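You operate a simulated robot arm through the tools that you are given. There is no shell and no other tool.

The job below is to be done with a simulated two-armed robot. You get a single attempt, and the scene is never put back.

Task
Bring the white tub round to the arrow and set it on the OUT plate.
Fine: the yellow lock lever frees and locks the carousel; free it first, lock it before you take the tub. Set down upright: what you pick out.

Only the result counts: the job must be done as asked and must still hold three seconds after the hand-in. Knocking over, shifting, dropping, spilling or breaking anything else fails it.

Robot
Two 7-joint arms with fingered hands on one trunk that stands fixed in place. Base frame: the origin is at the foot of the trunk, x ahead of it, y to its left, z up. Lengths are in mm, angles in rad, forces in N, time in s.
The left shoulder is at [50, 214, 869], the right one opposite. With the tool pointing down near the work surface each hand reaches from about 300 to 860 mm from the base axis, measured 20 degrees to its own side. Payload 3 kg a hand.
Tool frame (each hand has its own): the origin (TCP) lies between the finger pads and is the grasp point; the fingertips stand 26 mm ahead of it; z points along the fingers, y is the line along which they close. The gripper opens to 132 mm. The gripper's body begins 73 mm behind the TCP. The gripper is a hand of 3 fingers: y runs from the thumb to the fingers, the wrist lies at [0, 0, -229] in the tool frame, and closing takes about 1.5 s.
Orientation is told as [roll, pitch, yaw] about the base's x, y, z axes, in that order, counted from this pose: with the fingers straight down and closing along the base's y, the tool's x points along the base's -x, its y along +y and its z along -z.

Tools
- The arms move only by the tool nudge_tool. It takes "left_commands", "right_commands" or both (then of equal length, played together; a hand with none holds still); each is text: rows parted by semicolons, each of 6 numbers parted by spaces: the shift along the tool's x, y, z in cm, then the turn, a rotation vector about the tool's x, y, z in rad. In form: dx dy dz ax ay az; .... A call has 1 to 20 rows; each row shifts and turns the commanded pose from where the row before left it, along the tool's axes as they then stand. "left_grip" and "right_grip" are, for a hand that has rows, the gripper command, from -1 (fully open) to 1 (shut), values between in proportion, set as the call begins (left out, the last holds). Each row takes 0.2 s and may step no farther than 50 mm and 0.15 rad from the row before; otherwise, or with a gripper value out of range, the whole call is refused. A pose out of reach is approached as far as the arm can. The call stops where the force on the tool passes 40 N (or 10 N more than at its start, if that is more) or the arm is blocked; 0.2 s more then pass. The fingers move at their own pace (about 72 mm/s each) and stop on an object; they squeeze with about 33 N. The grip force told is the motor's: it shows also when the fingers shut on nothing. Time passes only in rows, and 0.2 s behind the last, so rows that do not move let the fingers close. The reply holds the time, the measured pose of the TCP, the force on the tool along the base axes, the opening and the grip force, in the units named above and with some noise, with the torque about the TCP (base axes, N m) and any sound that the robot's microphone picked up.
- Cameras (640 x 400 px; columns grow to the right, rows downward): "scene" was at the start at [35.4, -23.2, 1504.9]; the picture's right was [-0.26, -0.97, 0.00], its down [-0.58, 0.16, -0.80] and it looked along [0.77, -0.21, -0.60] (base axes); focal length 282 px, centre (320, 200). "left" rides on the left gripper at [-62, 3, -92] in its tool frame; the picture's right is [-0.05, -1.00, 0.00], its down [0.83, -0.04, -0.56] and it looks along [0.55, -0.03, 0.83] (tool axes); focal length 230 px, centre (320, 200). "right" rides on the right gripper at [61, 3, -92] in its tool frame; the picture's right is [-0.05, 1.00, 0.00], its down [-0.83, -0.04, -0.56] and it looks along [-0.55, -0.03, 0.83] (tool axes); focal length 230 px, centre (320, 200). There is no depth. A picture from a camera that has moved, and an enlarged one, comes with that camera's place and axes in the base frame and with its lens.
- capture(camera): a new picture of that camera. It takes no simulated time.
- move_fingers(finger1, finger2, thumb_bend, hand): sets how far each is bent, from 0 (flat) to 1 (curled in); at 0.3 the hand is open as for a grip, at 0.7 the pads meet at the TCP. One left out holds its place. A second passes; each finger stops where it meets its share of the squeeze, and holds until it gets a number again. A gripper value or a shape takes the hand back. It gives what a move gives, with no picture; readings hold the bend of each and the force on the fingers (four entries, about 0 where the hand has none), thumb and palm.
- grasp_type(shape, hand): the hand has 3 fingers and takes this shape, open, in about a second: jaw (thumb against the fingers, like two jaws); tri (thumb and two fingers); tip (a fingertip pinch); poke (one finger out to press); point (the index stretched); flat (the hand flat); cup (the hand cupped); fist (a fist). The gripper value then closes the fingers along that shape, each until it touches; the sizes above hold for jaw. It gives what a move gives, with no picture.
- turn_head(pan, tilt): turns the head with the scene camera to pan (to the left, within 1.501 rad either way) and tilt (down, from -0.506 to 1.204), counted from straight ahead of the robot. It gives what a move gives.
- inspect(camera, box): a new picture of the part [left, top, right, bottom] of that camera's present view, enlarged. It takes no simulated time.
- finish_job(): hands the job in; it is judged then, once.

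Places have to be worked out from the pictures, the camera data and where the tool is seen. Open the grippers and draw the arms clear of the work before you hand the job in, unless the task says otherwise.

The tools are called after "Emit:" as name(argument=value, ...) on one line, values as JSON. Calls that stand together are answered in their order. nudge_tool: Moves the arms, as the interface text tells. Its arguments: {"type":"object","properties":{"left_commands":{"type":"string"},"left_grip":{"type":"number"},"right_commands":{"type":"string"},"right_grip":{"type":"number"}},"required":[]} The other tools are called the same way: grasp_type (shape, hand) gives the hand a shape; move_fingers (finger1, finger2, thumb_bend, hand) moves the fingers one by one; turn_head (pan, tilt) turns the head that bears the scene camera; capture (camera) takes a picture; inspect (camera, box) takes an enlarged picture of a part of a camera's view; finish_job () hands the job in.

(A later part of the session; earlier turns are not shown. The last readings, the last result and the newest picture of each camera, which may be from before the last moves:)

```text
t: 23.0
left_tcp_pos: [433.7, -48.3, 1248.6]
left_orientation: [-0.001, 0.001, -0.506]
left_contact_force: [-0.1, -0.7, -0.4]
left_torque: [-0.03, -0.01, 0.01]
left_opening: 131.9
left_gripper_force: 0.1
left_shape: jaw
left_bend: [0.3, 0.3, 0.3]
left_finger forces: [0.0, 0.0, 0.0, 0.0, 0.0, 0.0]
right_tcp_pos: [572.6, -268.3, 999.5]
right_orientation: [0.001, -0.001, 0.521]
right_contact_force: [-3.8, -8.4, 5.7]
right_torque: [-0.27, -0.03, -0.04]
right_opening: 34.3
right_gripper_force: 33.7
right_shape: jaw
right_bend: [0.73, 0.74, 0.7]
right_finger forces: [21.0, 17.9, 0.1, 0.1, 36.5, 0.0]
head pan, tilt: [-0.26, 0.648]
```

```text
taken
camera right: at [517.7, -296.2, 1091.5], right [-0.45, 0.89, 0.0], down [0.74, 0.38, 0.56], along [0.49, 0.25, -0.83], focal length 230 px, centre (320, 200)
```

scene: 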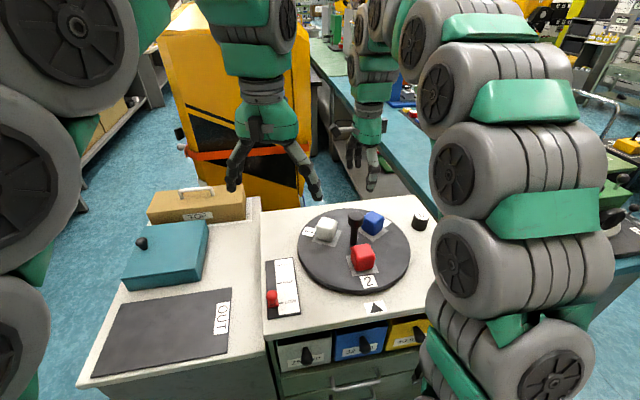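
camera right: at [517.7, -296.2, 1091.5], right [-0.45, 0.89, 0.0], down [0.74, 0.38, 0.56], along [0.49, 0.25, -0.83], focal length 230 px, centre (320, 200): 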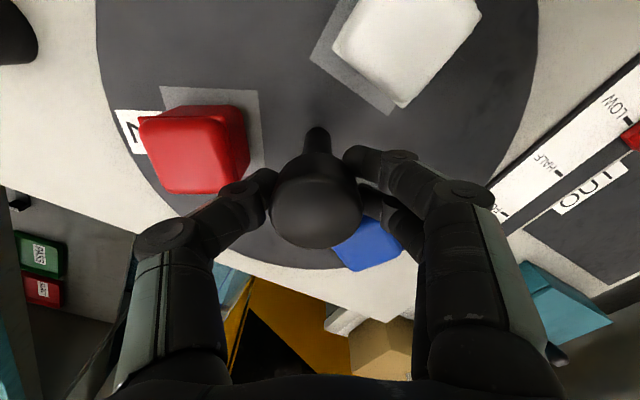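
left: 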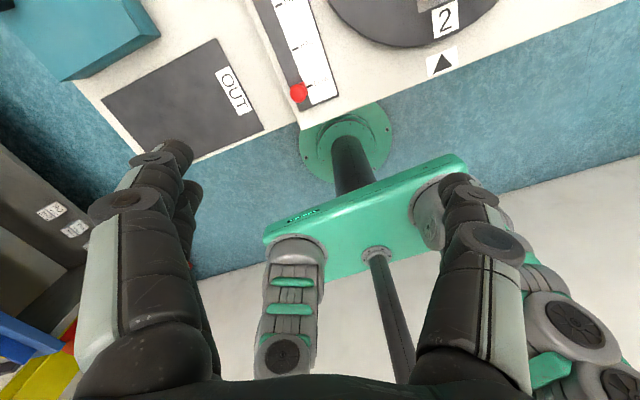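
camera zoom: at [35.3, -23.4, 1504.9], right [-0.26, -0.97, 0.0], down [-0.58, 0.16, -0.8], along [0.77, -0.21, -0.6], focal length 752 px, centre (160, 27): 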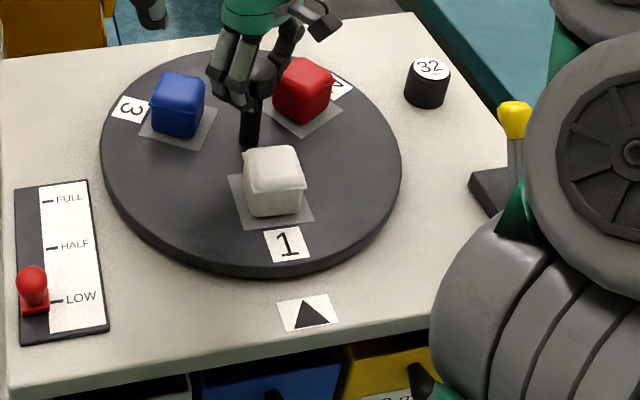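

Label 1 now sits about 3 px left of where label 2 was. I'll take the same enlarged view as at the start for a precise comparison.

Emit:
inspect(camera="scene", box=[290, 195, 420, 300])

```text
3.81 times, centred on (355, 248) of scene
camera zoom: at [35.3, -23.4, 1504.9], right [-0.26, -0.97, 0.0], down [-0.58, 0.16, -0.8], along [0.77, -0.21, -0.6], focal length 1074 px, centre (187, 19)
```

zoom: 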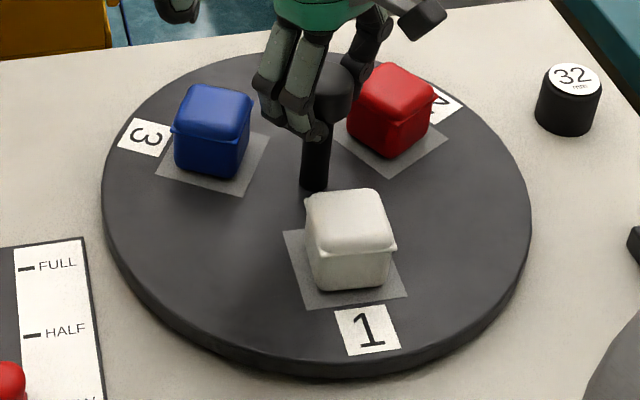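

The labels are ~5 px short (about 0.025 rad). I'll turn a touch further and compare again.

Emit:
nudge_tool(right_commands="0.05 -0.04 0 0 0 -0.026; 0 0 0 0 0 0; 0 0 0 0 0 0")

Emit:
inspect(camera="scene", box=[290, 195, 420, 300])

```text
t: 23.8
left_tcp_pos: [432.8, -48.9, 1247.4]
left_orientation: [-0.001, -0.002, -0.507]
left_contact_force: [-0.4, -0.2, 0.9]
left_torque: [0.0, 0.0, 0.03]
left_opening: 131.8
left_gripper_force: 0.0
left_shape: jaw
left_bend: [0.3, 0.3, 0.3]
left_finger forces: [0.0, 0.0, 0.0, 0.0, 0.1, 0.0]
right_tcp_pos: [572.3, -268.4, 999.5]
right_orientation: [0.0, 0.0, 0.548]
right_contact_force: [-0.3, -6.8, 6.9]
right_torque: [-0.24, -0.06, -0.07]
right_opening: 34.3
right_gripper_force: 33.1
right_shape: jaw
right_bend: [0.73, 0.74, 0.7]
right_finger forces: [19.8, 18.6, 0.1, 0.0, 36.5, 0.1]
head pan, tilt: [-0.26, 0.648]
```

```text
3.81 times, centred on (355, 248) of scene
camera zoom: at [35.4, -23.3, 1504.9], right [-0.26, -0.97, 0.0], down [-0.58, 0.16, -0.8], along [0.77, -0.21, -0.6], focal length 1074 px, centre (187, 19)
```

zoom: 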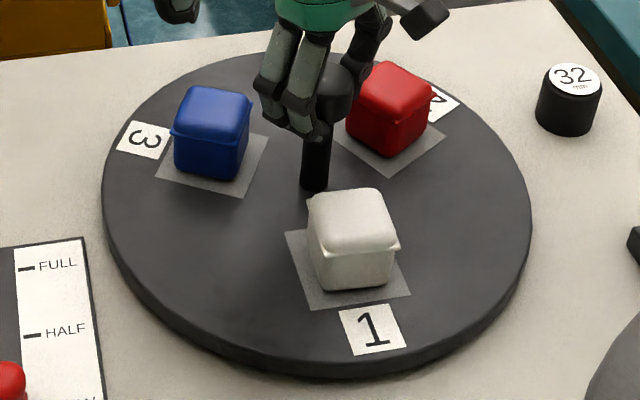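

Labels now coincide with the starting station positions. I'll open gently and lift straight off, then check that the disc has not shifted.

Emit:
nudge_tool(right_commands="0 0 0 0 0 0; 0 0 0 0 0 0; 0 0 0 0 0 0; 0 0 0 0 0 0; 0 0 0 0 0 0; 0 0 0 0 0 0", right_grip=-0.3)

Emit:
inspect(camera="scene", box=[290, 195, 420, 300])

```text
t: 25.2
left_tcp_pos: [434.2, -49.6, 1246.2]
left_orientation: [-0.001, 0.0, -0.505]
left_contact_force: [-0.1, 0.7, -0.1]
left_torque: [0.01, 0.0, -0.02]
left_opening: 132.1
left_gripper_force: 0.1
left_shape: jaw
left_bend: [0.3, 0.3, 0.3]
left_finger forces: [0.0, 0.0, 0.1, 0.0, 0.0, 0.0]
right_tcp_pos: [572.1, -267.8, 999.6]
right_orientation: [0.002, 0.001, 0.548]
right_contact_force: [-0.1, 0.0, -0.1]
right_torque: [-0.02, 0.02, -0.03]
right_opening: 85.4
right_gripper_force: 0.0
right_shape: jaw
right_bend: [0.7, 0.7, 0.68]
right_finger forces: [0.1, 0.1, 0.0, 0.0, 0.0, 0.0]
head pan, tilt: [-0.26, 0.648]
```

```text
3.81 times, centred on (355, 248) of scene
camera zoom: at [35.5, -23.2, 1504.9], right [-0.26, -0.97, 0.0], down [-0.58, 0.16, -0.8], along [0.77, -0.21, -0.6], focal length 1074 px, centre (187, 19)
```

zoom: 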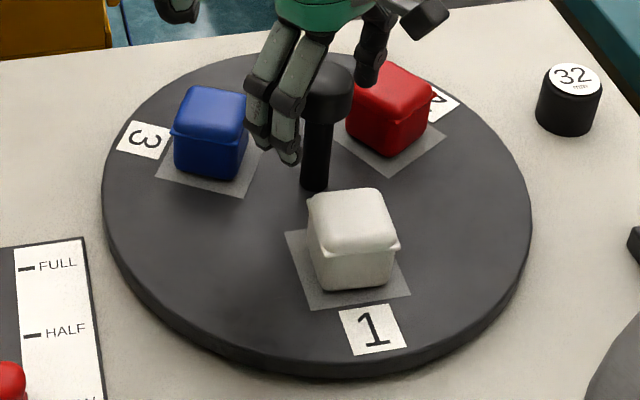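

The disc held its place. I'll rise 16 cm and turn the right hand back to yaw -1.57 for the lever.

Emit:
nudge_tool(right_commands="0 0 -4 0 0 0; 0 0 -4 0 0 0; 0 0 -4 0 0 0; 0 0 -4 0 0 0; 0 0 0 0 0 0.1413; 0 0 0 0 0 0.1413; 0 0 0 0 0 0.1413; 0 0 0 0 0 0.1413; 0 0 0 0 0 0.1413; 0 0 0 0 0 0.1413; 0 0 0 0 0 0.1413; 0 0 0 0 0 0.1413; 0 0 0 0 0 0.1413; 0 0 0 0 0 0.1413; 0 0 0 0 0 0.1413; 0 0 0 0 0 0.1413; 0 0 0 0 0 0.1413; 0 0 0 0 0 0.1413; 0 0 0 0 0 0.1413; 0 0 0 0 0 0")

Emit:
capture(camera="right")

```text
t: 29.4
left_tcp_pos: [433.7, -48.2, 1246.9]
left_orientation: [0.0, -0.001, -0.504]
left_contact_force: [-0.5, -0.2, 0.0]
left_torque: [0.04, 0.02, 0.0]
left_opening: 131.8
left_gripper_force: 0.2
left_shape: jaw
left_bend: [0.3, 0.3, 0.3]
left_finger forces: [0.1, 0.0, 0.0, 0.1, 0.0, 0.0]
right_tcp_pos: [573.5, -269.0, 1157.7]
right_orientation: [0.002, -0.001, -1.574]
right_contact_force: [-0.5, 0.6, 0.6]
right_torque: [0.04, 0.01, 0.0]
right_opening: 85.5
right_gripper_force: 0.0
right_shape: jaw
right_bend: [0.7, 0.7, 0.68]
right_finger forces: [0.0, 0.0, 0.0, 0.0, 0.1, 0.0]
head pan, tilt: [-0.26, 0.648]
```

```text
taken
camera right: at [577.2, -206.7, 1250.7], right [1.0, -0.06, 0.0], down [-0.05, -0.83, 0.56], along [-0.03, -0.55, -0.83], focal length 230 px, centre (320, 200)
```

right: 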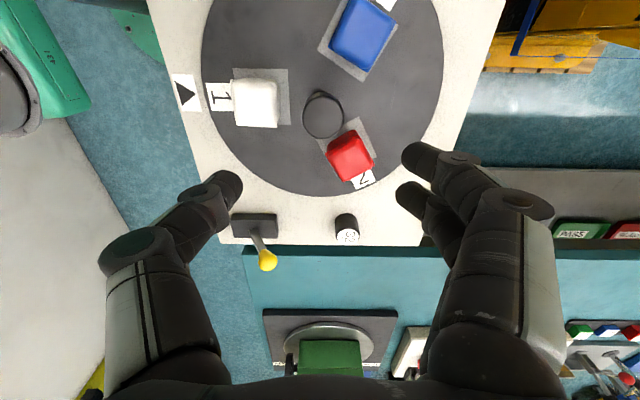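

White tub now faces the arrow. I'll move the right hand back over the lever knob (≈(458,-500)) and come down part way.

Emit:
nudge_tool(right_commands="-3.87 -1.87 0 0 0 0; -3.87 -1.87 0 0 0 0; -3.87 -1.87 0 0 0 0; -3.87 -1.87 0 0 0 0; -3.87 -1.87 0 0 0 0; -3.87 -1.87 0 0 0 0; 0 0 3.5 0 0 0; 0 0 3.5 0 0 0; 0 0 0 0 0 0")

Emit:
capture(camera="right")

```text
t: 31.4
left_tcp_pos: [432.4, -49.2, 1247.9]
left_orientation: [0.001, 0.0, -0.504]
left_contact_force: [0.1, 0.1, 0.4]
left_torque: [0.03, 0.01, 0.0]
left_opening: 132.1
left_gripper_force: 0.0
left_shape: jaw
left_bend: [0.3, 0.3, 0.3]
left_finger forces: [0.0, 0.0, 0.1, 0.0, 0.0, 0.0]
right_tcp_pos: [460.4, -501.6, 1088.0]
right_orientation: [0.0, 0.002, -1.574]
right_contact_force: [0.5, -0.5, -0.6]
right_torque: [-0.01, -0.01, -0.01]
right_opening: 85.7
right_gripper_force: 0.0
right_shape: jaw
right_bend: [0.7, 0.7, 0.68]
right_finger forces: [0.0, 0.0, 0.1, 0.0, 0.0, 0.0]
head pan, tilt: [-0.26, 0.648]
```

```text
taken
camera right: at [464.5, -438.9, 1180.5], right [1.0, -0.05, 0.0], down [-0.05, -0.83, 0.56], along [-0.03, -0.55, -0.83], focal length 230 px, centre (320, 200)
```

right: 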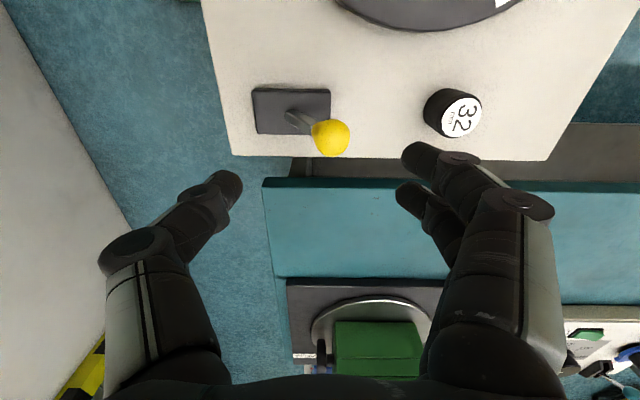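

The knob reads (470,-503,988). I'll centre on it and lower to knob height.

Emit:
nudge_tool(right_commands="-0.15 0.9 0 0 0 0; 0 0 3.4 0 0 0; 0 0 3.4 0 0 0; 0 0 3.3 0 0 0; 0 0 0 0 0 0")

Emit:
capture(camera="right")

```text
t: 32.6
left_tcp_pos: [433.9, -47.7, 1247.2]
left_orientation: [0.0, 0.0, -0.504]
left_contact_force: [0.4, -0.2, 0.2]
left_torque: [0.0, 0.02, -0.01]
left_opening: 132.1
left_gripper_force: 0.0
left_shape: jaw
left_bend: [0.3, 0.3, 0.3]
left_finger forces: [0.0, 0.0, 0.0, 0.0, 0.0, 0.0]
right_tcp_pos: [470.7, -501.2, 987.3]
right_orientation: [0.001, 0.0, -1.572]
right_contact_force: [0.4, 0.6, -0.9]
right_torque: [0.03, 0.01, 0.01]
right_opening: 85.5
right_gripper_force: 0.1
right_shape: jaw
right_bend: [0.7, 0.7, 0.68]
right_finger forces: [0.0, 0.0, 0.1, 0.0, 0.0, 0.0]
head pan, tilt: [-0.26, 0.648]
```

```text
taken
camera right: at [473.9, -439.8, 1079.9], right [1.0, -0.05, 0.0], down [-0.05, -0.83, 0.56], along [-0.03, -0.55, -0.83], focal length 230 px, centre (320, 200)
```

right: 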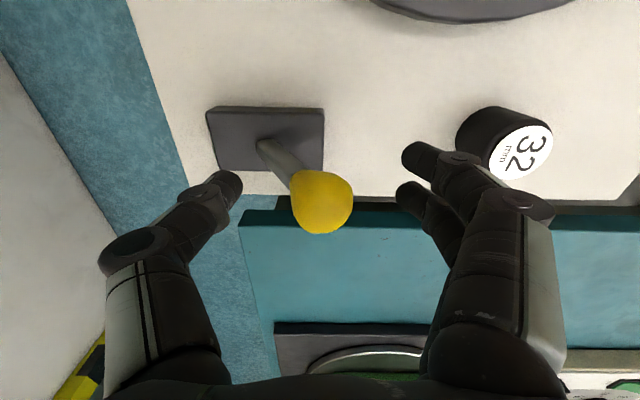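

The knob is between the jaws. I'll draw the lever back towards the robot (-x) with the fingers, in steps.

Emit:
nudge_tool(right_commands="0.05 -1.3 0 0 0 0; 0.05 -1.3 0 0 0 0; 0.05 -1.3 0 0 0 0; 0.05 -1.3 0 0 0 0; 0.05 -1.3 0 0 0 0; 0.05 -1.3 0 0 0 0; 0 0 0 0 0 0")

Emit:
capture(camera="right")

```text
t: 34.2
left_tcp_pos: [433.9, -48.8, 1247.6]
left_orientation: [0.002, -0.001, -0.504]
left_contact_force: [-0.8, 0.4, -0.8]
left_torque: [-0.03, 0.01, 0.01]
left_opening: 132.0
left_gripper_force: 0.2
left_shape: jaw
left_bend: [0.3, 0.3, 0.3]
left_finger forces: [0.0, 0.0, 0.1, 0.0, 0.0, 0.0]
right_tcp_pos: [390.3, -496.5, 988.1]
right_orientation: [0.0, 0.0, -1.572]
right_contact_force: [0.4, -0.5, 0.6]
right_torque: [0.02, -0.04, -0.05]
right_opening: 86.2
right_gripper_force: 0.0
right_shape: jaw
right_bend: [0.7, 0.7, 0.68]
right_finger forces: [0.0, 0.6, 0.0, 0.0, 0.1, 0.0]
head pan, tilt: [-0.26, 0.648]
```

```text
taken
camera right: at [394.8, -435.7, 1080.4], right [1.0, -0.05, 0.0], down [-0.05, -0.83, 0.56], along [-0.03, -0.55, -0.83], focal length 230 px, centre (320, 200)
```

right: 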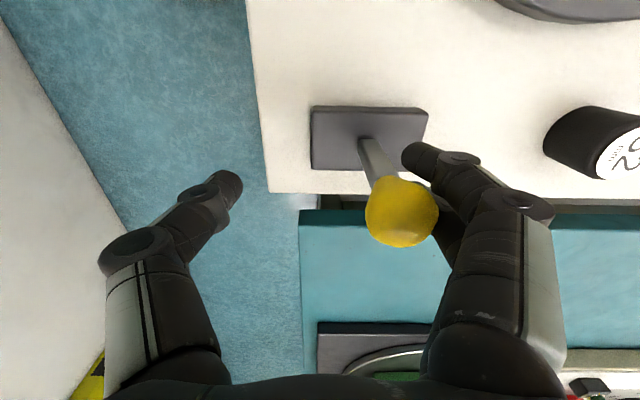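

The fingers have engaged the knob and it follows easily. Continuing 4 cm more.

Emit:
nudge_tool(right_commands="0.05 -1.0 0 0 0 0; 0.05 -1.0 0 0 0 0; 0.05 -1.0 0 0 0 0; 0.05 -0.8 0 0 0 0; 0 0 0 0 0 0")

Emit:
capture(camera="right")

Emit:
inspect(camera="scene", box=[400, 180, 560, 300])

```text
t: 35.4
left_tcp_pos: [432.9, -49.1, 1246.6]
left_orientation: [0.001, 0.001, -0.504]
left_contact_force: [-0.5, -0.5, 0.5]
left_torque: [0.0, 0.0, -0.02]
left_opening: 131.8
left_gripper_force: 0.0
left_shape: jaw
left_bend: [0.3, 0.3, 0.3]
left_finger forces: [0.0, 0.1, 0.0, 0.0, 0.0, 0.0]
right_tcp_pos: [353.9, -495.4, 987.6]
right_orientation: [0.0, 0.0, -1.573]
right_contact_force: [2.7, -0.3, 0.0]
right_torque: [0.0, -0.03, 0.05]
right_opening: 87.1
right_gripper_force: 0.0
right_shape: jaw
right_bend: [0.7, 0.68, 0.68]
right_finger forces: [0.1, 2.3, 0.0, 0.1, 0.0, 0.0]
head pan, tilt: [-0.26, 0.648]
```

```text
taken
camera right: at [356.7, -433.6, 1080.6], right [1.0, -0.05, 0.0], down [-0.04, -0.83, 0.56], along [-0.03, -0.55, -0.83], focal length 230 px, centre (320, 200)
```

right: 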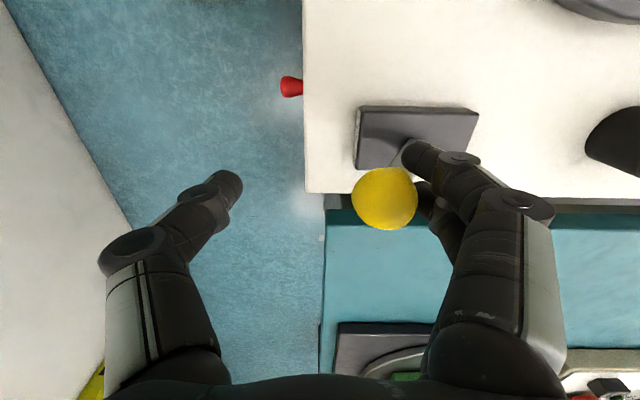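

```text
3.33 times, centred on (480, 240) of scene
camera zoom: at [35.5, -23.2, 1504.9], right [-0.26, -0.97, 0.0], down [-0.58, 0.15, -0.8], along [0.77, -0.21, -0.6], focal length 940 px, centre (-213, 67)
```

zoom: 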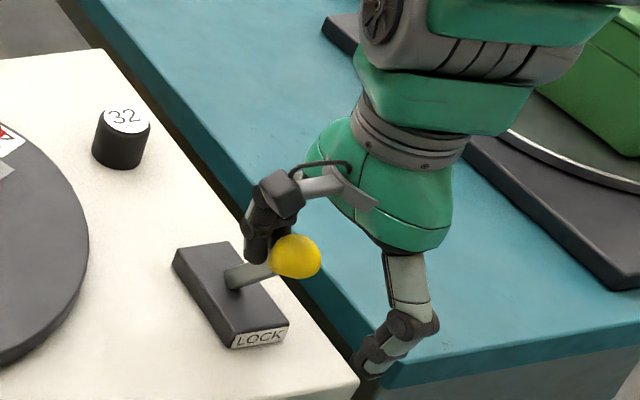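

The knob is back at the original LOCK position (295,257 vs 295,255 in the same view), with force starting to rise. A small extra push to seat it fully.

Emit:
nudge_tool(right_commands="0 -0.4 0 0 0 0; 0 -0.4 0 0 0 0; 0 0 0 0 0 0")

Emit:
inspect(camera="scene", box=[400, 180, 560, 300])

```text
t: 36.2
left_tcp_pos: [434.2, -48.9, 1247.6]
left_orientation: [0.001, 0.0, -0.504]
left_contact_force: [1.0, 0.7, 0.5]
left_torque: [0.01, -0.01, -0.01]
left_opening: 132.2
left_gripper_force: 0.1
left_shape: jaw
left_bend: [0.3, 0.3, 0.3]
left_finger forces: [0.0, 0.1, 0.0, 0.0, 0.0, 0.0]
right_tcp_pos: [345.8, -495.3, 987.8]
right_orientation: [0.0, -0.001, -1.574]
right_contact_force: [8.8, 1.5, -1.2]
right_torque: [0.05, -0.08, 0.16]
right_opening: 90.9
right_gripper_force: 0.1
right_shape: jaw
right_bend: [0.69, 0.64, 0.68]
right_finger forces: [1.9, 5.3, 0.0, 0.1, 0.0, 0.0]
head pan, tilt: [-0.26, 0.648]
```

```text
3.33 times, centred on (480, 240) of scene
camera zoom: at [35.6, -23.2, 1504.9], right [-0.26, -0.97, 0.0], down [-0.58, 0.15, -0.8], along [0.77, -0.21, -0.6], focal length 940 px, centre (-213, 67)
```

zoom: 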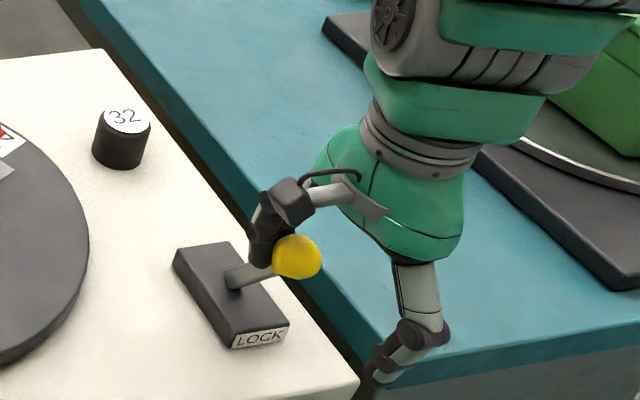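

The lever is hard on its LOCK stop. I'll back off to centre the knob, rise, and check the carousel and lever.

Emit:
nudge_tool(right_commands="0 1.9 0 0 0 0; 0 1.9 0 0 0 0; 0 0 -4 0 0 0; 0 0 -4 0 0 0; 0 0 -4 0 0 0; 0 0 -4 0 0 0; 0 0 -3 0 0 0; 0 0 0 0 0 0")

Emit:
inspect(camera="scene", box=[260, 190, 500, 340])

Emit:
inspect(camera="scene", box=[290, 195, 420, 300])

```text
t: 38.0
left_tcp_pos: [433.5, -48.4, 1247.9]
left_orientation: [-0.001, 0.001, -0.503]
left_contact_force: [0.1, 0.1, 0.0]
left_torque: [0.0, -0.01, 0.03]
left_opening: 131.8
left_gripper_force: 0.1
left_shape: jaw
left_bend: [0.3, 0.3, 0.3]
left_finger forces: [0.0, 0.0, 0.0, 0.0, 0.0, 0.0]
right_tcp_pos: [384.3, -493.9, 1175.8]
right_orientation: [-0.001, -0.001, -1.574]
right_contact_force: [-0.5, -0.2, 0.1]
right_torque: [0.01, -0.01, -0.02]
right_opening: 85.9
right_gripper_force: 0.1
right_shape: jaw
right_bend: [0.7, 0.7, 0.68]
right_finger forces: [0.0, 0.0, 0.1, 0.0, 0.1, 0.0]
head pan, tilt: [-0.26, 0.648]
```

```text
2.67 times, centred on (380, 265) of scene
camera zoom: at [35.5, -23.2, 1504.9], right [-0.26, -0.97, 0.0], down [-0.58, 0.16, -0.8], along [0.77, -0.21, -0.6], focal length 752 px, centre (160, 27)
```

zoom: 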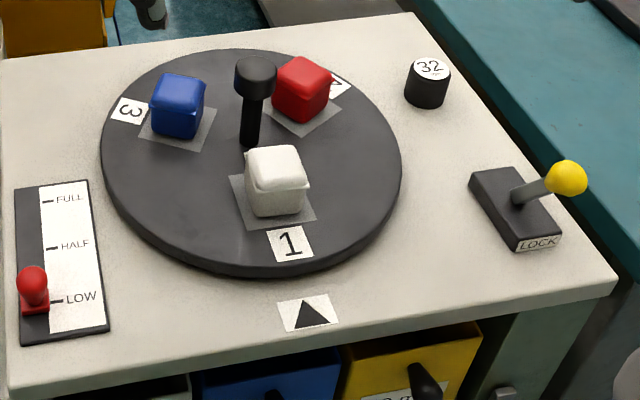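

```text
3.81 times, centred on (355, 248) of scene
camera zoom: at [35.5, -23.2, 1504.9], right [-0.26, -0.97, 0.0], down [-0.58, 0.16, -0.8], along [0.77, -0.21, -0.6], focal length 1074 px, centre (187, 19)
```

zoom: 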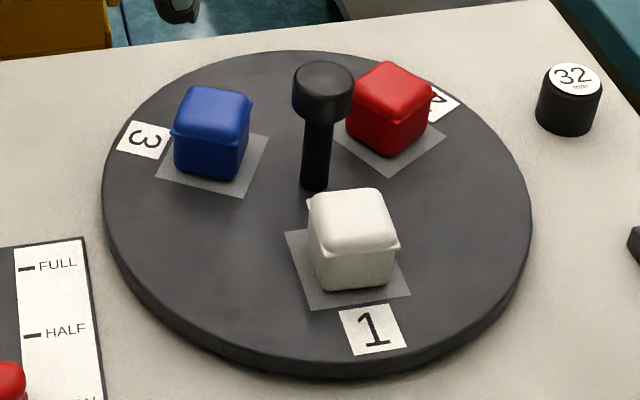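

Everything matches the initial station layout: white tub at the arrow, lever at LOCK. Now I'll move the left arm out of the way to the left, while the right hand turns to yaw ≈ -0.085, square to the tub (which sits at about (494,-262)).

Emit:
nudge_tool(left_commands="2.86 3.13 0 0 0 0; 2.86 3.13 0 0 0 0; 2.86 3.13 0 0 0 0; 2.86 3.13 0 0 0 0; 2.86 3.13 0 0 0 0; 2.86 3.13 0 0 0 0; 2.86 3.13 0 0 0 0; 2.86 3.13 0 0 0 0; 0 0 0 0 0 0; 0 0 0 0 0 0; 0 0 0 0 0 0; 0 0 0 0 0 0", right_commands="0 0 0 0 0 -0.1353; 0 0 0 0 0 -0.1353; 0 0 0 0 0 -0.1353; 0 0 0 0 0 -0.1353; 0 0 0 0 0 -0.1353; 0 0 0 0 0 -0.1353; 0 0 0 0 0 -0.1353; 0 0 0 0 0 -0.1353; 0 0 0 0 0 -0.1353; 0 0 0 0 0 -0.1353; 0 0 0 0 0 -0.1353; 0 0 0 0 0 0", right_grip=-0.6)

Emit:
capture(camera="scene")

Emit:
capture(camera="right")

Emit:
capture(camera="left")

```text
t: 40.6
left_tcp_pos: [354.3, 279.6, 1248.1]
left_orientation: [0.0, -0.002, -0.505]
left_contact_force: [-0.2, -1.2, -0.7]
left_torque: [0.0, -0.01, -0.01]
left_opening: 131.8
left_gripper_force: 0.1
left_shape: jaw
left_bend: [0.3, 0.3, 0.3]
left_finger forces: [0.0, 0.0, 0.0, 0.0, 0.0, 0.0]
right_tcp_pos: [384.2, -496.0, 1177.4]
right_orientation: [0.0, 0.001, -0.082]
right_contact_force: [0.2, 0.2, -0.3]
right_torque: [-0.01, 0.05, 0.01]
right_opening: 105.4
right_gripper_force: 0.0
right_shape: jaw
right_bend: [0.59, 0.59, 0.56]
right_finger forces: [0.1, 0.0, 0.0, 0.0, 0.0, 0.0]
head pan, tilt: [-0.26, 0.648]
```

```text
taken
```

scene: 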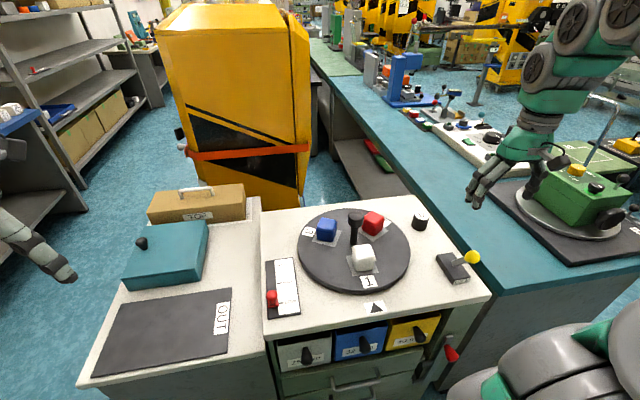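

```text
taken
camera right: at [322.9, -487.9, 1270.5], right [0.13, 0.99, 0.0], down [0.82, -0.11, 0.56], along [0.55, -0.07, -0.83], focal length 230 px, centre (320, 200)
```

right: 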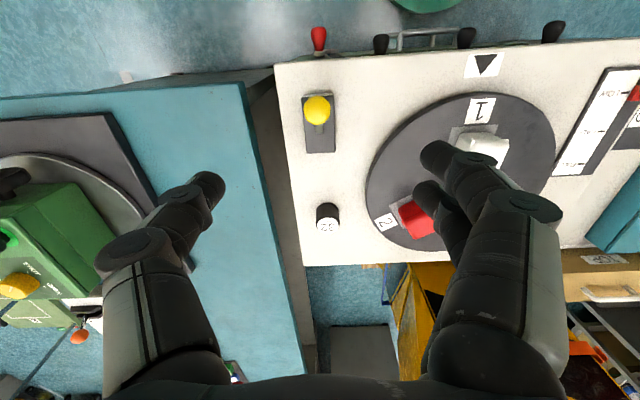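

```text
taken
camera left: at [409.0, 253.2, 1340.5], right [-0.44, -0.9, 0.0], down [-0.75, 0.36, 0.56], along [-0.5, 0.24, -0.83], focal length 230 px, centre (320, 200)
```

left: 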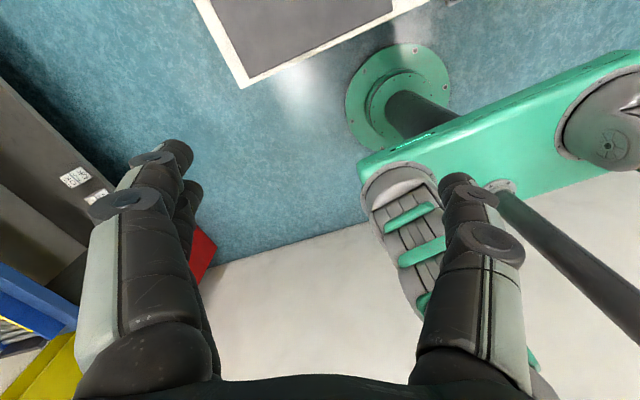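

Left arm is clear, lever at LOCK. I'll bring the right hand above the white tub at (494,-262), still high.

Emit:
nudge_tool(right_commands="-1.51 4.04 0 0 0 0; -1.51 4.04 0 0 0 0; -1.51 4.04 0 0 0 0; -1.51 4.04 0 0 0 0; -1.51 4.04 0 0 0 0; -1.51 4.04 0 0 0 0; 0 0 3.5 0 0 0; 0 0 3.5 0 0 0; 0 0 3.5 0 0 0; 0 0 0 0 0 0", right_grip=-0.6)

Emit:
capture(camera="right")

Emit:
inspect(camera="scene", box=[270, 170, 450, 310])

```text
t: 42.8
left_tcp_pos: [353.6, 281.0, 1247.3]
left_orientation: [0.001, 0.001, -0.504]
left_contact_force: [0.0, -0.1, 0.0]
left_torque: [-0.01, 0.0, -0.02]
left_opening: 131.9
left_gripper_force: 0.0
left_shape: jaw
left_bend: [0.3, 0.3, 0.3]
left_finger forces: [0.0, 0.0, 0.1, 0.0, 0.0, 0.0]
right_tcp_pos: [494.2, -259.8, 1073.4]
right_orientation: [0.0, -0.002, -0.085]
right_contact_force: [-0.2, 0.4, -0.4]
right_torque: [0.01, -0.03, -0.01]
right_opening: 105.6
right_gripper_force: 0.0
right_shape: jaw
right_bend: [0.59, 0.59, 0.56]
right_finger forces: [0.0, 0.0, 0.1, 0.1, 0.1, 0.0]
head pan, tilt: [-0.26, 0.648]
```

```text
taken
camera right: at [433.4, -251.2, 1165.8], right [0.14, 0.99, 0.0], down [0.82, -0.11, 0.56], along [0.55, -0.08, -0.83], focal length 230 px, centre (320, 200)
```

right: 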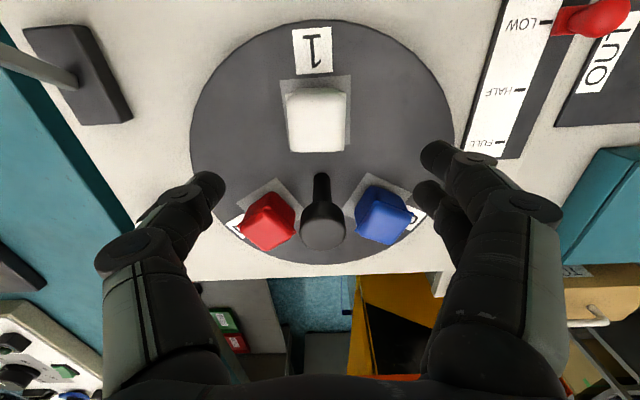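

```text
2.86 times, centred on (360, 240) of scene
camera zoom: at [35.5, -23.2, 1504.9], right [-0.26, -0.97, 0.0], down [-0.58, 0.16, -0.8], along [0.77, -0.21, -0.6], focal length 806 px, centre (206, 86)
```

zoom: 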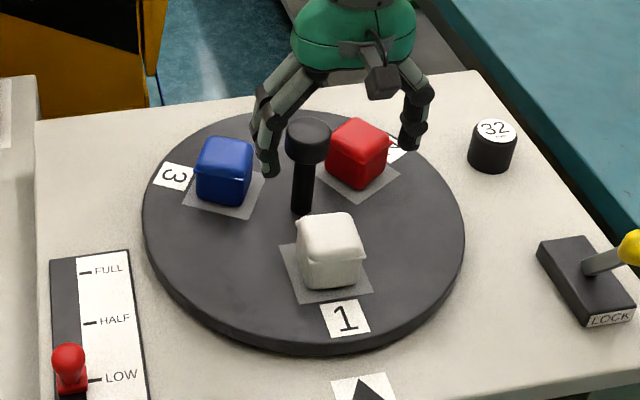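

The tub spans about x 466–518, centre ≈(493,-263), lying square between the jaws. I'll nudge 3 mm in -y and lower part way.

Emit:
nudge_tool(right_commands="0.1 -0.3 3.5 0 0 0; 0 0 3.5 0 0 0; 0 0 3.4 0 0 0; 0 0 0 0 0 0", right_grip=-0.6)

Emit:
capture(camera="right")

Emit:
inspect(camera="scene", box=[290, 170, 430, 300])

```text
t: 43.8
left_tcp_pos: [354.5, 280.8, 1247.2]
left_orientation: [0.0, 0.001, -0.505]
left_contact_force: [1.1, 0.5, -0.1]
left_torque: [-0.01, 0.0, 0.0]
left_opening: 131.8
left_gripper_force: 0.1
left_shape: jaw
left_bend: [0.3, 0.3, 0.3]
left_finger forces: [0.1, 0.0, 0.1, 0.0, 0.1, 0.1]
right_tcp_pos: [495.9, -265.8, 968.8]
right_orientation: [0.0, -0.001, -0.085]
right_contact_force: [0.5, 0.9, -1.2]
right_torque: [0.03, -0.02, -0.01]
right_opening: 105.5
right_gripper_force: 0.1
right_shape: jaw
right_bend: [0.59, 0.59, 0.56]
right_finger forces: [0.1, 0.0, 0.1, 0.0, 0.0, 0.0]
head pan, tilt: [-0.26, 0.648]
```

```text
taken
camera right: at [435.6, -256.5, 1061.6], right [0.14, 0.99, 0.0], down [0.82, -0.11, 0.55], along [0.55, -0.08, -0.83], focal length 230 px, centre (320, 200)
```

right: 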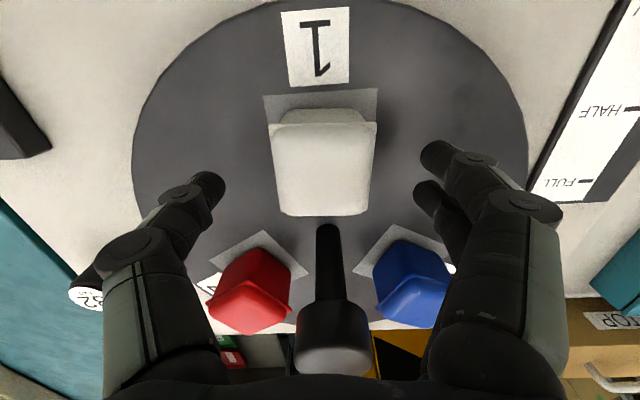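

```text
3.08 times, centred on (360, 235) of scene
camera zoom: at [35.5, -23.2, 1504.9], right [-0.26, -0.97, 0.0], down [-0.58, 0.16, -0.8], along [0.77, -0.21, -0.6], focal length 868 px, centre (197, 92)
```

zoom: 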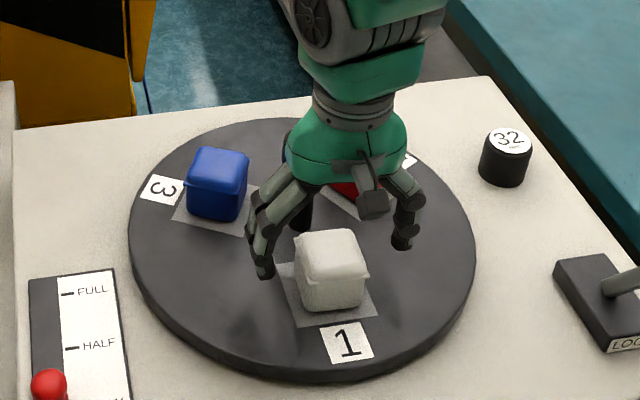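

Tub is centred to within ~2 mm between the jaws. I'll trim that and lower to grip height (TCP z≈938, fingertips ~6 mm above the disc).

Emit:
nudge_tool(right_commands="0.2 0.2 1.5 0 0 0; 0 0 1.5 0 0 0; 0 0 0 0 0 0", right_grip=-0.6)

Emit:
capture(camera="right")

Emit:
inspect(camera="scene", box=[300, 200, 420, 300])

```text
t: 44.6
left_tcp_pos: [353.4, 280.0, 1248.3]
left_orientation: [-0.001, -0.002, -0.505]
left_contact_force: [-0.3, 0.0, -0.3]
left_torque: [-0.02, -0.01, 0.0]
left_opening: 132.0
left_gripper_force: 0.1
left_shape: jaw
left_bend: [0.3, 0.3, 0.3]
left_finger forces: [0.0, 0.1, 0.0, 0.0, 0.0, 0.1]
right_tcp_pos: [492.8, -264.8, 938.9]
right_orientation: [0.0, 0.002, -0.085]
right_contact_force: [-0.1, 0.1, -0.1]
right_torque: [-0.01, 0.02, 0.0]
right_opening: 105.4
right_gripper_force: 0.1
right_shape: jaw
right_bend: [0.59, 0.59, 0.56]
right_finger forces: [0.0, 0.1, 0.0, 0.0, 0.1, 0.1]
head pan, tilt: [-0.26, 0.648]
```

```text
taken
camera right: at [431.5, -254.9, 1031.2], right [0.14, 0.99, 0.0], down [0.82, -0.11, 0.56], along [0.55, -0.08, -0.83], focal length 230 px, centre (320, 200)
```

right: 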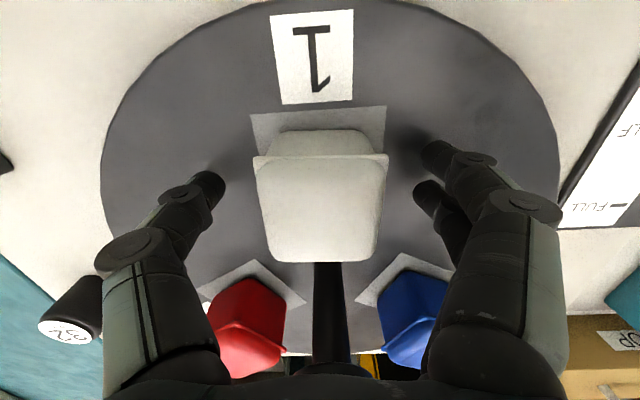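

```text
4.00 times, centred on (360, 250) of scene
camera zoom: at [35.5, -23.2, 1504.9], right [-0.26, -0.97, 0.0], down [-0.58, 0.16, -0.8], along [0.77, -0.21, -0.6], focal length 1128 px, centre (160, 0)
```

zoom: 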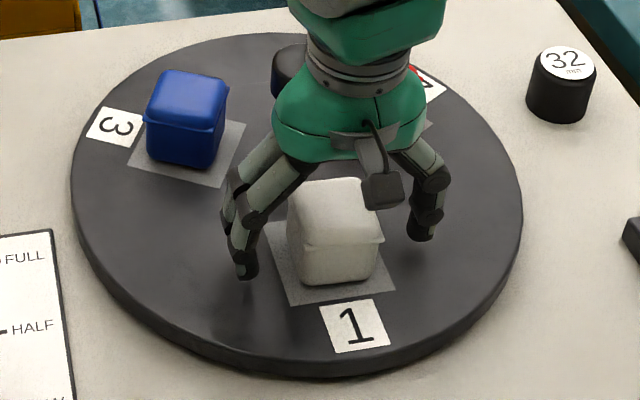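

Thumb and fingers straddle the tub at mid height. I'll close moderately first (grip 0.35) and read the forces.

Emit:
nudge_tool(right_commands="0 0 0 0 0 0; 0 0 0 0 0 0; 0 0 0 0 0 0; 0 0 0 0 0 0; 0 0 0 0 0 0; 0 0 0 0 0 0; 0 0 0 0 0 0", right_grip=0.35)

Emit:
capture(camera="right")

Emit:
inspect(camera="scene", box=[300, 200, 420, 300])

```text
t: 46.2
left_tcp_pos: [353.7, 281.2, 1247.3]
left_orientation: [-0.001, 0.0, -0.505]
left_contact_force: [0.0, 0.3, -0.8]
left_torque: [-0.04, 0.04, 0.01]
left_opening: 132.0
left_gripper_force: 0.0
left_shape: jaw
left_bend: [0.3, 0.3, 0.3]
left_finger forces: [0.1, 0.1, 0.1, 0.0, 0.0, 0.0]
right_tcp_pos: [492.6, -263.1, 937.8]
right_orientation: [-0.001, 0.001, -0.085]
right_contact_force: [-0.1, 0.5, 0.2]
right_torque: [0.02, 0.0, 0.0]
right_opening: 45.4
right_gripper_force: 32.8
right_shape: jaw
right_bend: [0.74, 0.74, 0.7]
right_finger forces: [15.0, 15.0, 0.0, 0.1, 30.0, 0.0]
head pan, tilt: [-0.26, 0.648]
```

```text
taken
camera right: at [431.6, -254.9, 1031.2], right [0.14, 0.99, 0.0], down [0.82, -0.11, 0.56], along [0.55, -0.08, -0.83], focal length 230 px, centre (320, 200)
```

right: 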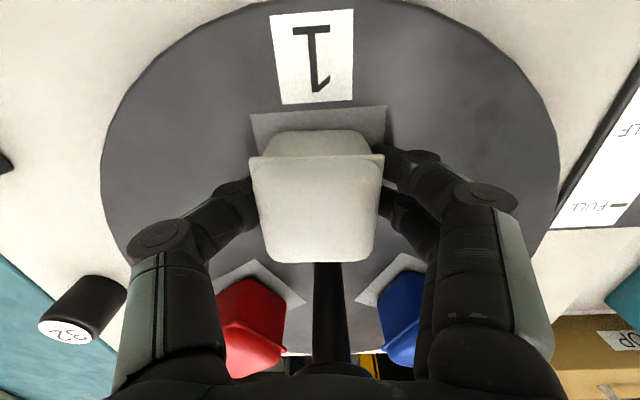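

```text
4.00 times, centred on (360, 250) of scene
camera zoom: at [35.5, -23.3, 1504.9], right [-0.26, -0.97, 0.0], down [-0.58, 0.16, -0.8], along [0.77, -0.21, -0.6], focal length 1128 px, centre (160, 0)
```

zoom: 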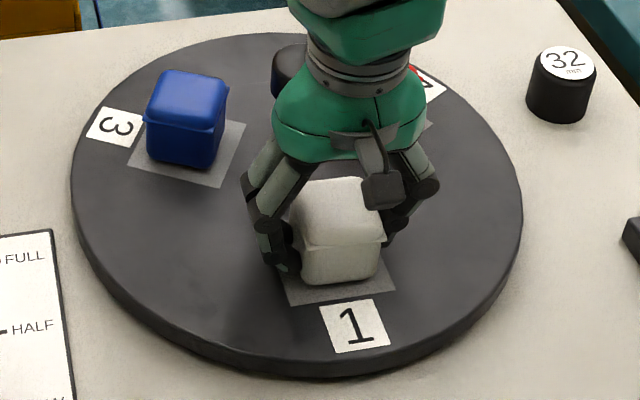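

The tub is held with the full squeeze (15+15 against 30 N), unmoved on its pad. I'll lift gently straight up 3 cm and check.

Emit:
nudge_tool(right_commands="0 0 -0.5 0 0 0; 0 0 -1 0 0 0; 0 0 -1.5 0 0 0; 0 0 0 0 0 0", right_grip=0.6)

Emit:
inspect(camera="scene", box=[280, 180, 440, 310])

```text
t: 47.2
left_tcp_pos: [354.4, 280.0, 1247.7]
left_orientation: [0.0, -0.001, -0.504]
left_contact_force: [-0.4, 1.0, 0.4]
left_torque: [-0.02, -0.02, 0.04]
left_opening: 132.2
left_gripper_force: 0.0
left_shape: jaw
left_bend: [0.3, 0.3, 0.3]
left_finger forces: [0.0, 0.0, 0.0, 0.0, 0.1, 0.0]
right_tcp_pos: [491.6, -264.5, 968.9]
right_orientation: [0.001, 0.001, -0.086]
right_contact_force: [-0.6, 0.5, -1.3]
right_torque: [-0.01, 0.0, -0.02]
right_opening: 45.4
right_gripper_force: 33.1
right_shape: jaw
right_bend: [0.74, 0.74, 0.7]
right_finger forces: [14.9, 15.1, 0.0, 0.0, 29.9, 0.0]
head pan, tilt: [-0.26, 0.648]
```

```text
3.08 times, centred on (360, 245) of scene
camera zoom: at [35.5, -23.3, 1504.9], right [-0.26, -0.97, 0.0], down [-0.58, 0.16, -0.8], along [0.77, -0.21, -0.6], focal length 868 px, centre (197, 62)
```

zoom: 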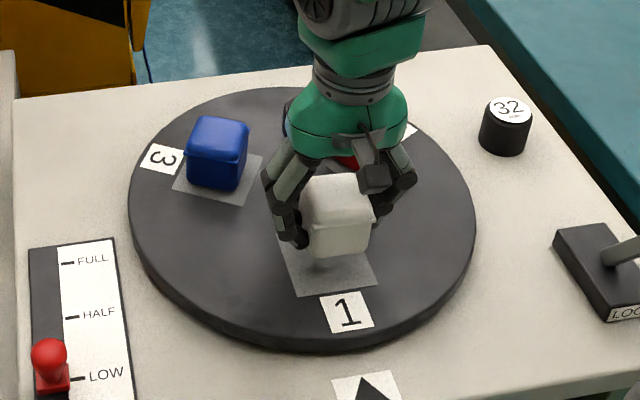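

The tub came up cleanly, disc and pad undisturbed. I'll raise it to z≈1090 and shift the left arm further out of the way at the same time.

Emit:
nudge_tool(left_commands="2.62 2.67 0 0 0 0; 2.62 2.67 0 0 0 0; 2.62 2.67 0 0 0 0; 2.62 2.67 0 0 0 0; 2.62 2.67 0 0 0 0; 0 0 0 0 0 0", right_commands="0 0 -3 0 0 0; 0 0 -3 0 0 0; 0 0 -3 0 0 0; 0 0 -3 0 0 0; 0 0 0 0 0 0; 0 0 0 0 0 0", right_grip=0.6)

Emit:
capture(camera="scene")

Emit:
capture(camera="right")

```text
t: 48.6
left_tcp_pos: [301.4, 459.8, 1247.0]
left_orientation: [0.0, 0.001, -0.504]
left_contact_force: [-0.1, -0.6, 0.5]
left_torque: [0.0, 0.02, 0.03]
left_opening: 132.1
left_gripper_force: 0.1
left_shape: jaw
left_bend: [0.3, 0.3, 0.3]
left_finger forces: [0.0, 0.0, 0.0, 0.0, 0.0, 0.0]
right_tcp_pos: [489.0, -262.9, 1086.6]
right_orientation: [0.0, 0.001, -0.085]
right_contact_force: [-0.3, 0.2, -2.2]
right_torque: [0.0, -0.02, 0.0]
right_opening: 45.4
right_gripper_force: 32.8
right_shape: jaw
right_bend: [0.74, 0.74, 0.7]
right_finger forces: [14.9, 15.1, 0.0, 0.0, 30.1, 0.0]
head pan, tilt: [-0.26, 0.648]
```

```text
taken
```

scene: 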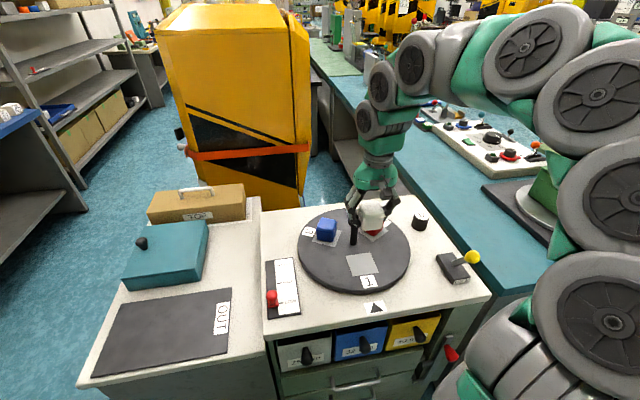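

```text
taken
camera right: at [428.9, -255.9, 1179.0], right [0.14, 0.99, 0.0], down [0.82, -0.11, 0.55], along [0.55, -0.08, -0.83], focal length 230 px, centre (320, 200)
```

right: 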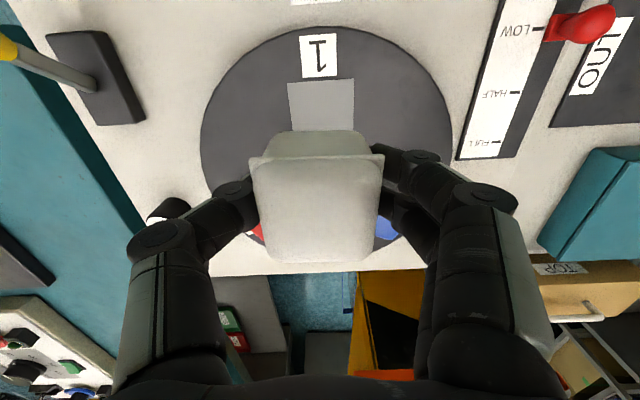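

Held firm. I'll carry it left at z≈1087 in moderate steps, stopping half way for a look at the plate.

Emit:
nudge_tool(right_commands="0.13 1.5 0 0 0 0; 0.257 3.02 0 0 0 0; 0.257 3.02 0 0 0 0; 0.257 3.02 0 0 0 0; 0.257 3.02 0 0 0 0; 0.257 3.02 0 0 0 0; 0.257 3.02 0 0 0 0; 0.257 3.02 0 0 0 0; 0.257 3.02 0 0 0 0; 0.257 3.02 0 0 0 0; 0.13 1.5 0 0 0 0; 0 0 0 0 0 0")

Emit:
capture(camera="scene")

Emit:
capture(camera="right")

```text
t: 51.2
left_tcp_pos: [300.9, 458.5, 1246.7]
left_orientation: [0.0, 0.001, -0.504]
left_contact_force: [-0.1, -0.5, 0.2]
left_torque: [0.03, 0.03, 0.0]
left_opening: 131.8
left_gripper_force: 0.0
left_shape: jaw
left_bend: [0.3, 0.3, 0.3]
left_finger forces: [0.0, 0.0, 0.0, 0.0, 0.0, 0.1]
right_tcp_pos: [491.4, 40.0, 1089.3]
right_orientation: [0.001, 0.0, -0.084]
right_contact_force: [-0.9, -0.3, -1.3]
right_torque: [0.0, -0.03, -0.02]
right_opening: 45.4
right_gripper_force: 32.9
right_shape: jaw
right_bend: [0.74, 0.74, 0.7]
right_finger forces: [15.0, 15.1, 0.1, 0.0, 30.1, 0.0]
head pan, tilt: [-0.26, 0.648]
```

```text
taken
```

scene: 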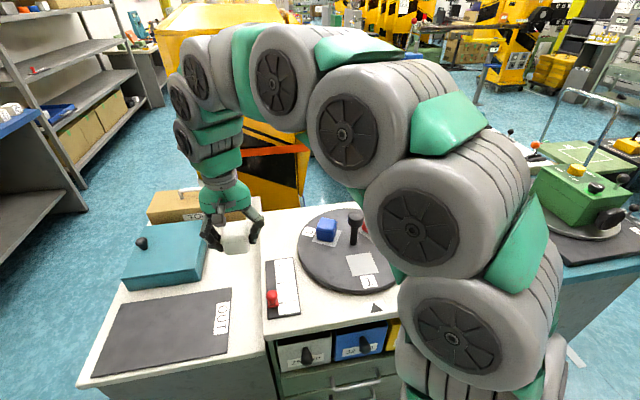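

```text
taken
camera right: at [430.2, 48.5, 1180.9], right [0.14, 0.99, 0.0], down [0.82, -0.11, 0.56], along [0.55, -0.08, -0.83], focal length 230 px, centre (320, 200)
```

right: 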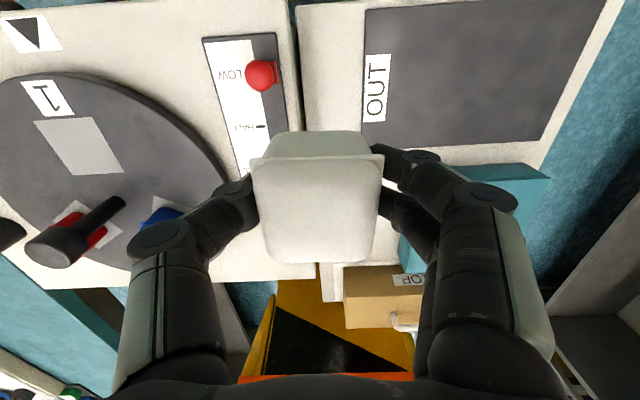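

Triangulated plate: top z≈805, corners about (400,108), (586,99), (607,399), (424,405). I'll carry the tub on to about (497,220), well inside the plate and clear of the OUT label, then start down.

Emit:
nudge_tool(right_commands="0.08 1.5 0 0 0 0; 0.16 3.0 0 0 0 0; 0.16 3.0 0 0 0 0; 0.16 3.0 0 0 0 0; 0.16 3.0 0 0 0 0; 0.16 3.0 0 0 0 0; 0.08 1.5 0 0 0 0; 0 0 1.5 0 0 0; 0 0 3 0 0 0; 0 0 3 0 0 0; 0 0 3 0 0 0; 0 0 1.5 0 0 0; 0 0 0 0 0 0")

Emit:
capture(camera="scene")

Emit:
capture(camera="right")

Emit:
capture(camera="left")

```text
t: 54.0
left_tcp_pos: [301.6, 459.0, 1247.0]
left_orientation: [0.0, 0.0, -0.503]
left_contact_force: [-0.5, -0.1, 0.0]
left_torque: [-0.01, 0.01, 0.02]
left_opening: 131.9
left_gripper_force: 0.0
left_shape: jaw
left_bend: [0.3, 0.3, 0.3]
left_finger forces: [0.1, 0.0, 0.0, 0.1, 0.0, 0.1]
right_tcp_pos: [495.0, 219.4, 969.5]
right_orientation: [0.0, 0.001, -0.086]
right_contact_force: [-0.4, 0.1, -0.9]
right_torque: [0.0, -0.01, -0.01]
right_opening: 44.9
right_gripper_force: 33.6
right_shape: jaw
right_bend: [0.74, 0.74, 0.7]
right_finger forces: [15.0, 15.1, 0.0, 0.1, 30.1, 0.0]
head pan, tilt: [-0.26, 0.648]
```

```text
taken
```

scene: 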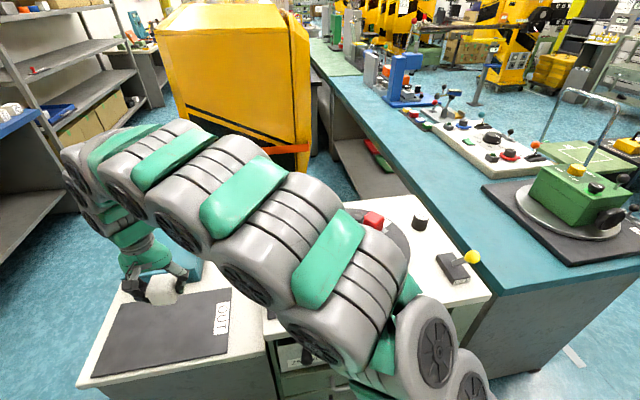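

```text
taken
camera right: at [434.3, 227.7, 1062.4], right [0.14, 0.99, 0.0], down [0.82, -0.11, 0.56], along [0.55, -0.08, -0.83], focal length 230 px, centre (320, 200)
```

right: 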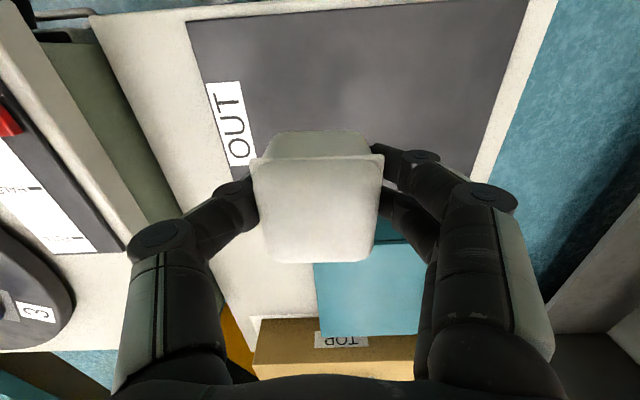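

```text
taken
camera left: at [356.9, 432.1, 1339.3], right [-0.44, -0.9, 0.0], down [-0.75, 0.36, 0.56], along [-0.5, 0.24, -0.83], focal length 230 px, centre (320, 200)
```

left: 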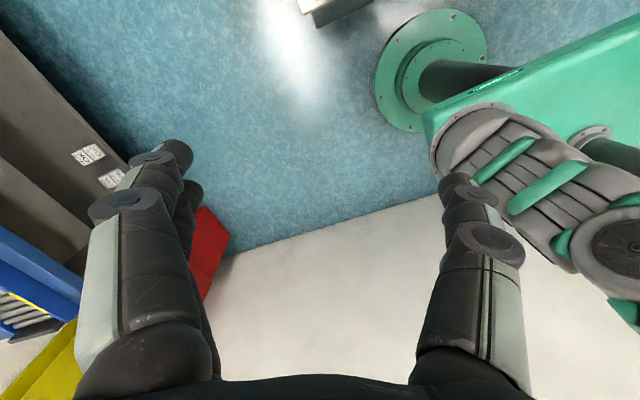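

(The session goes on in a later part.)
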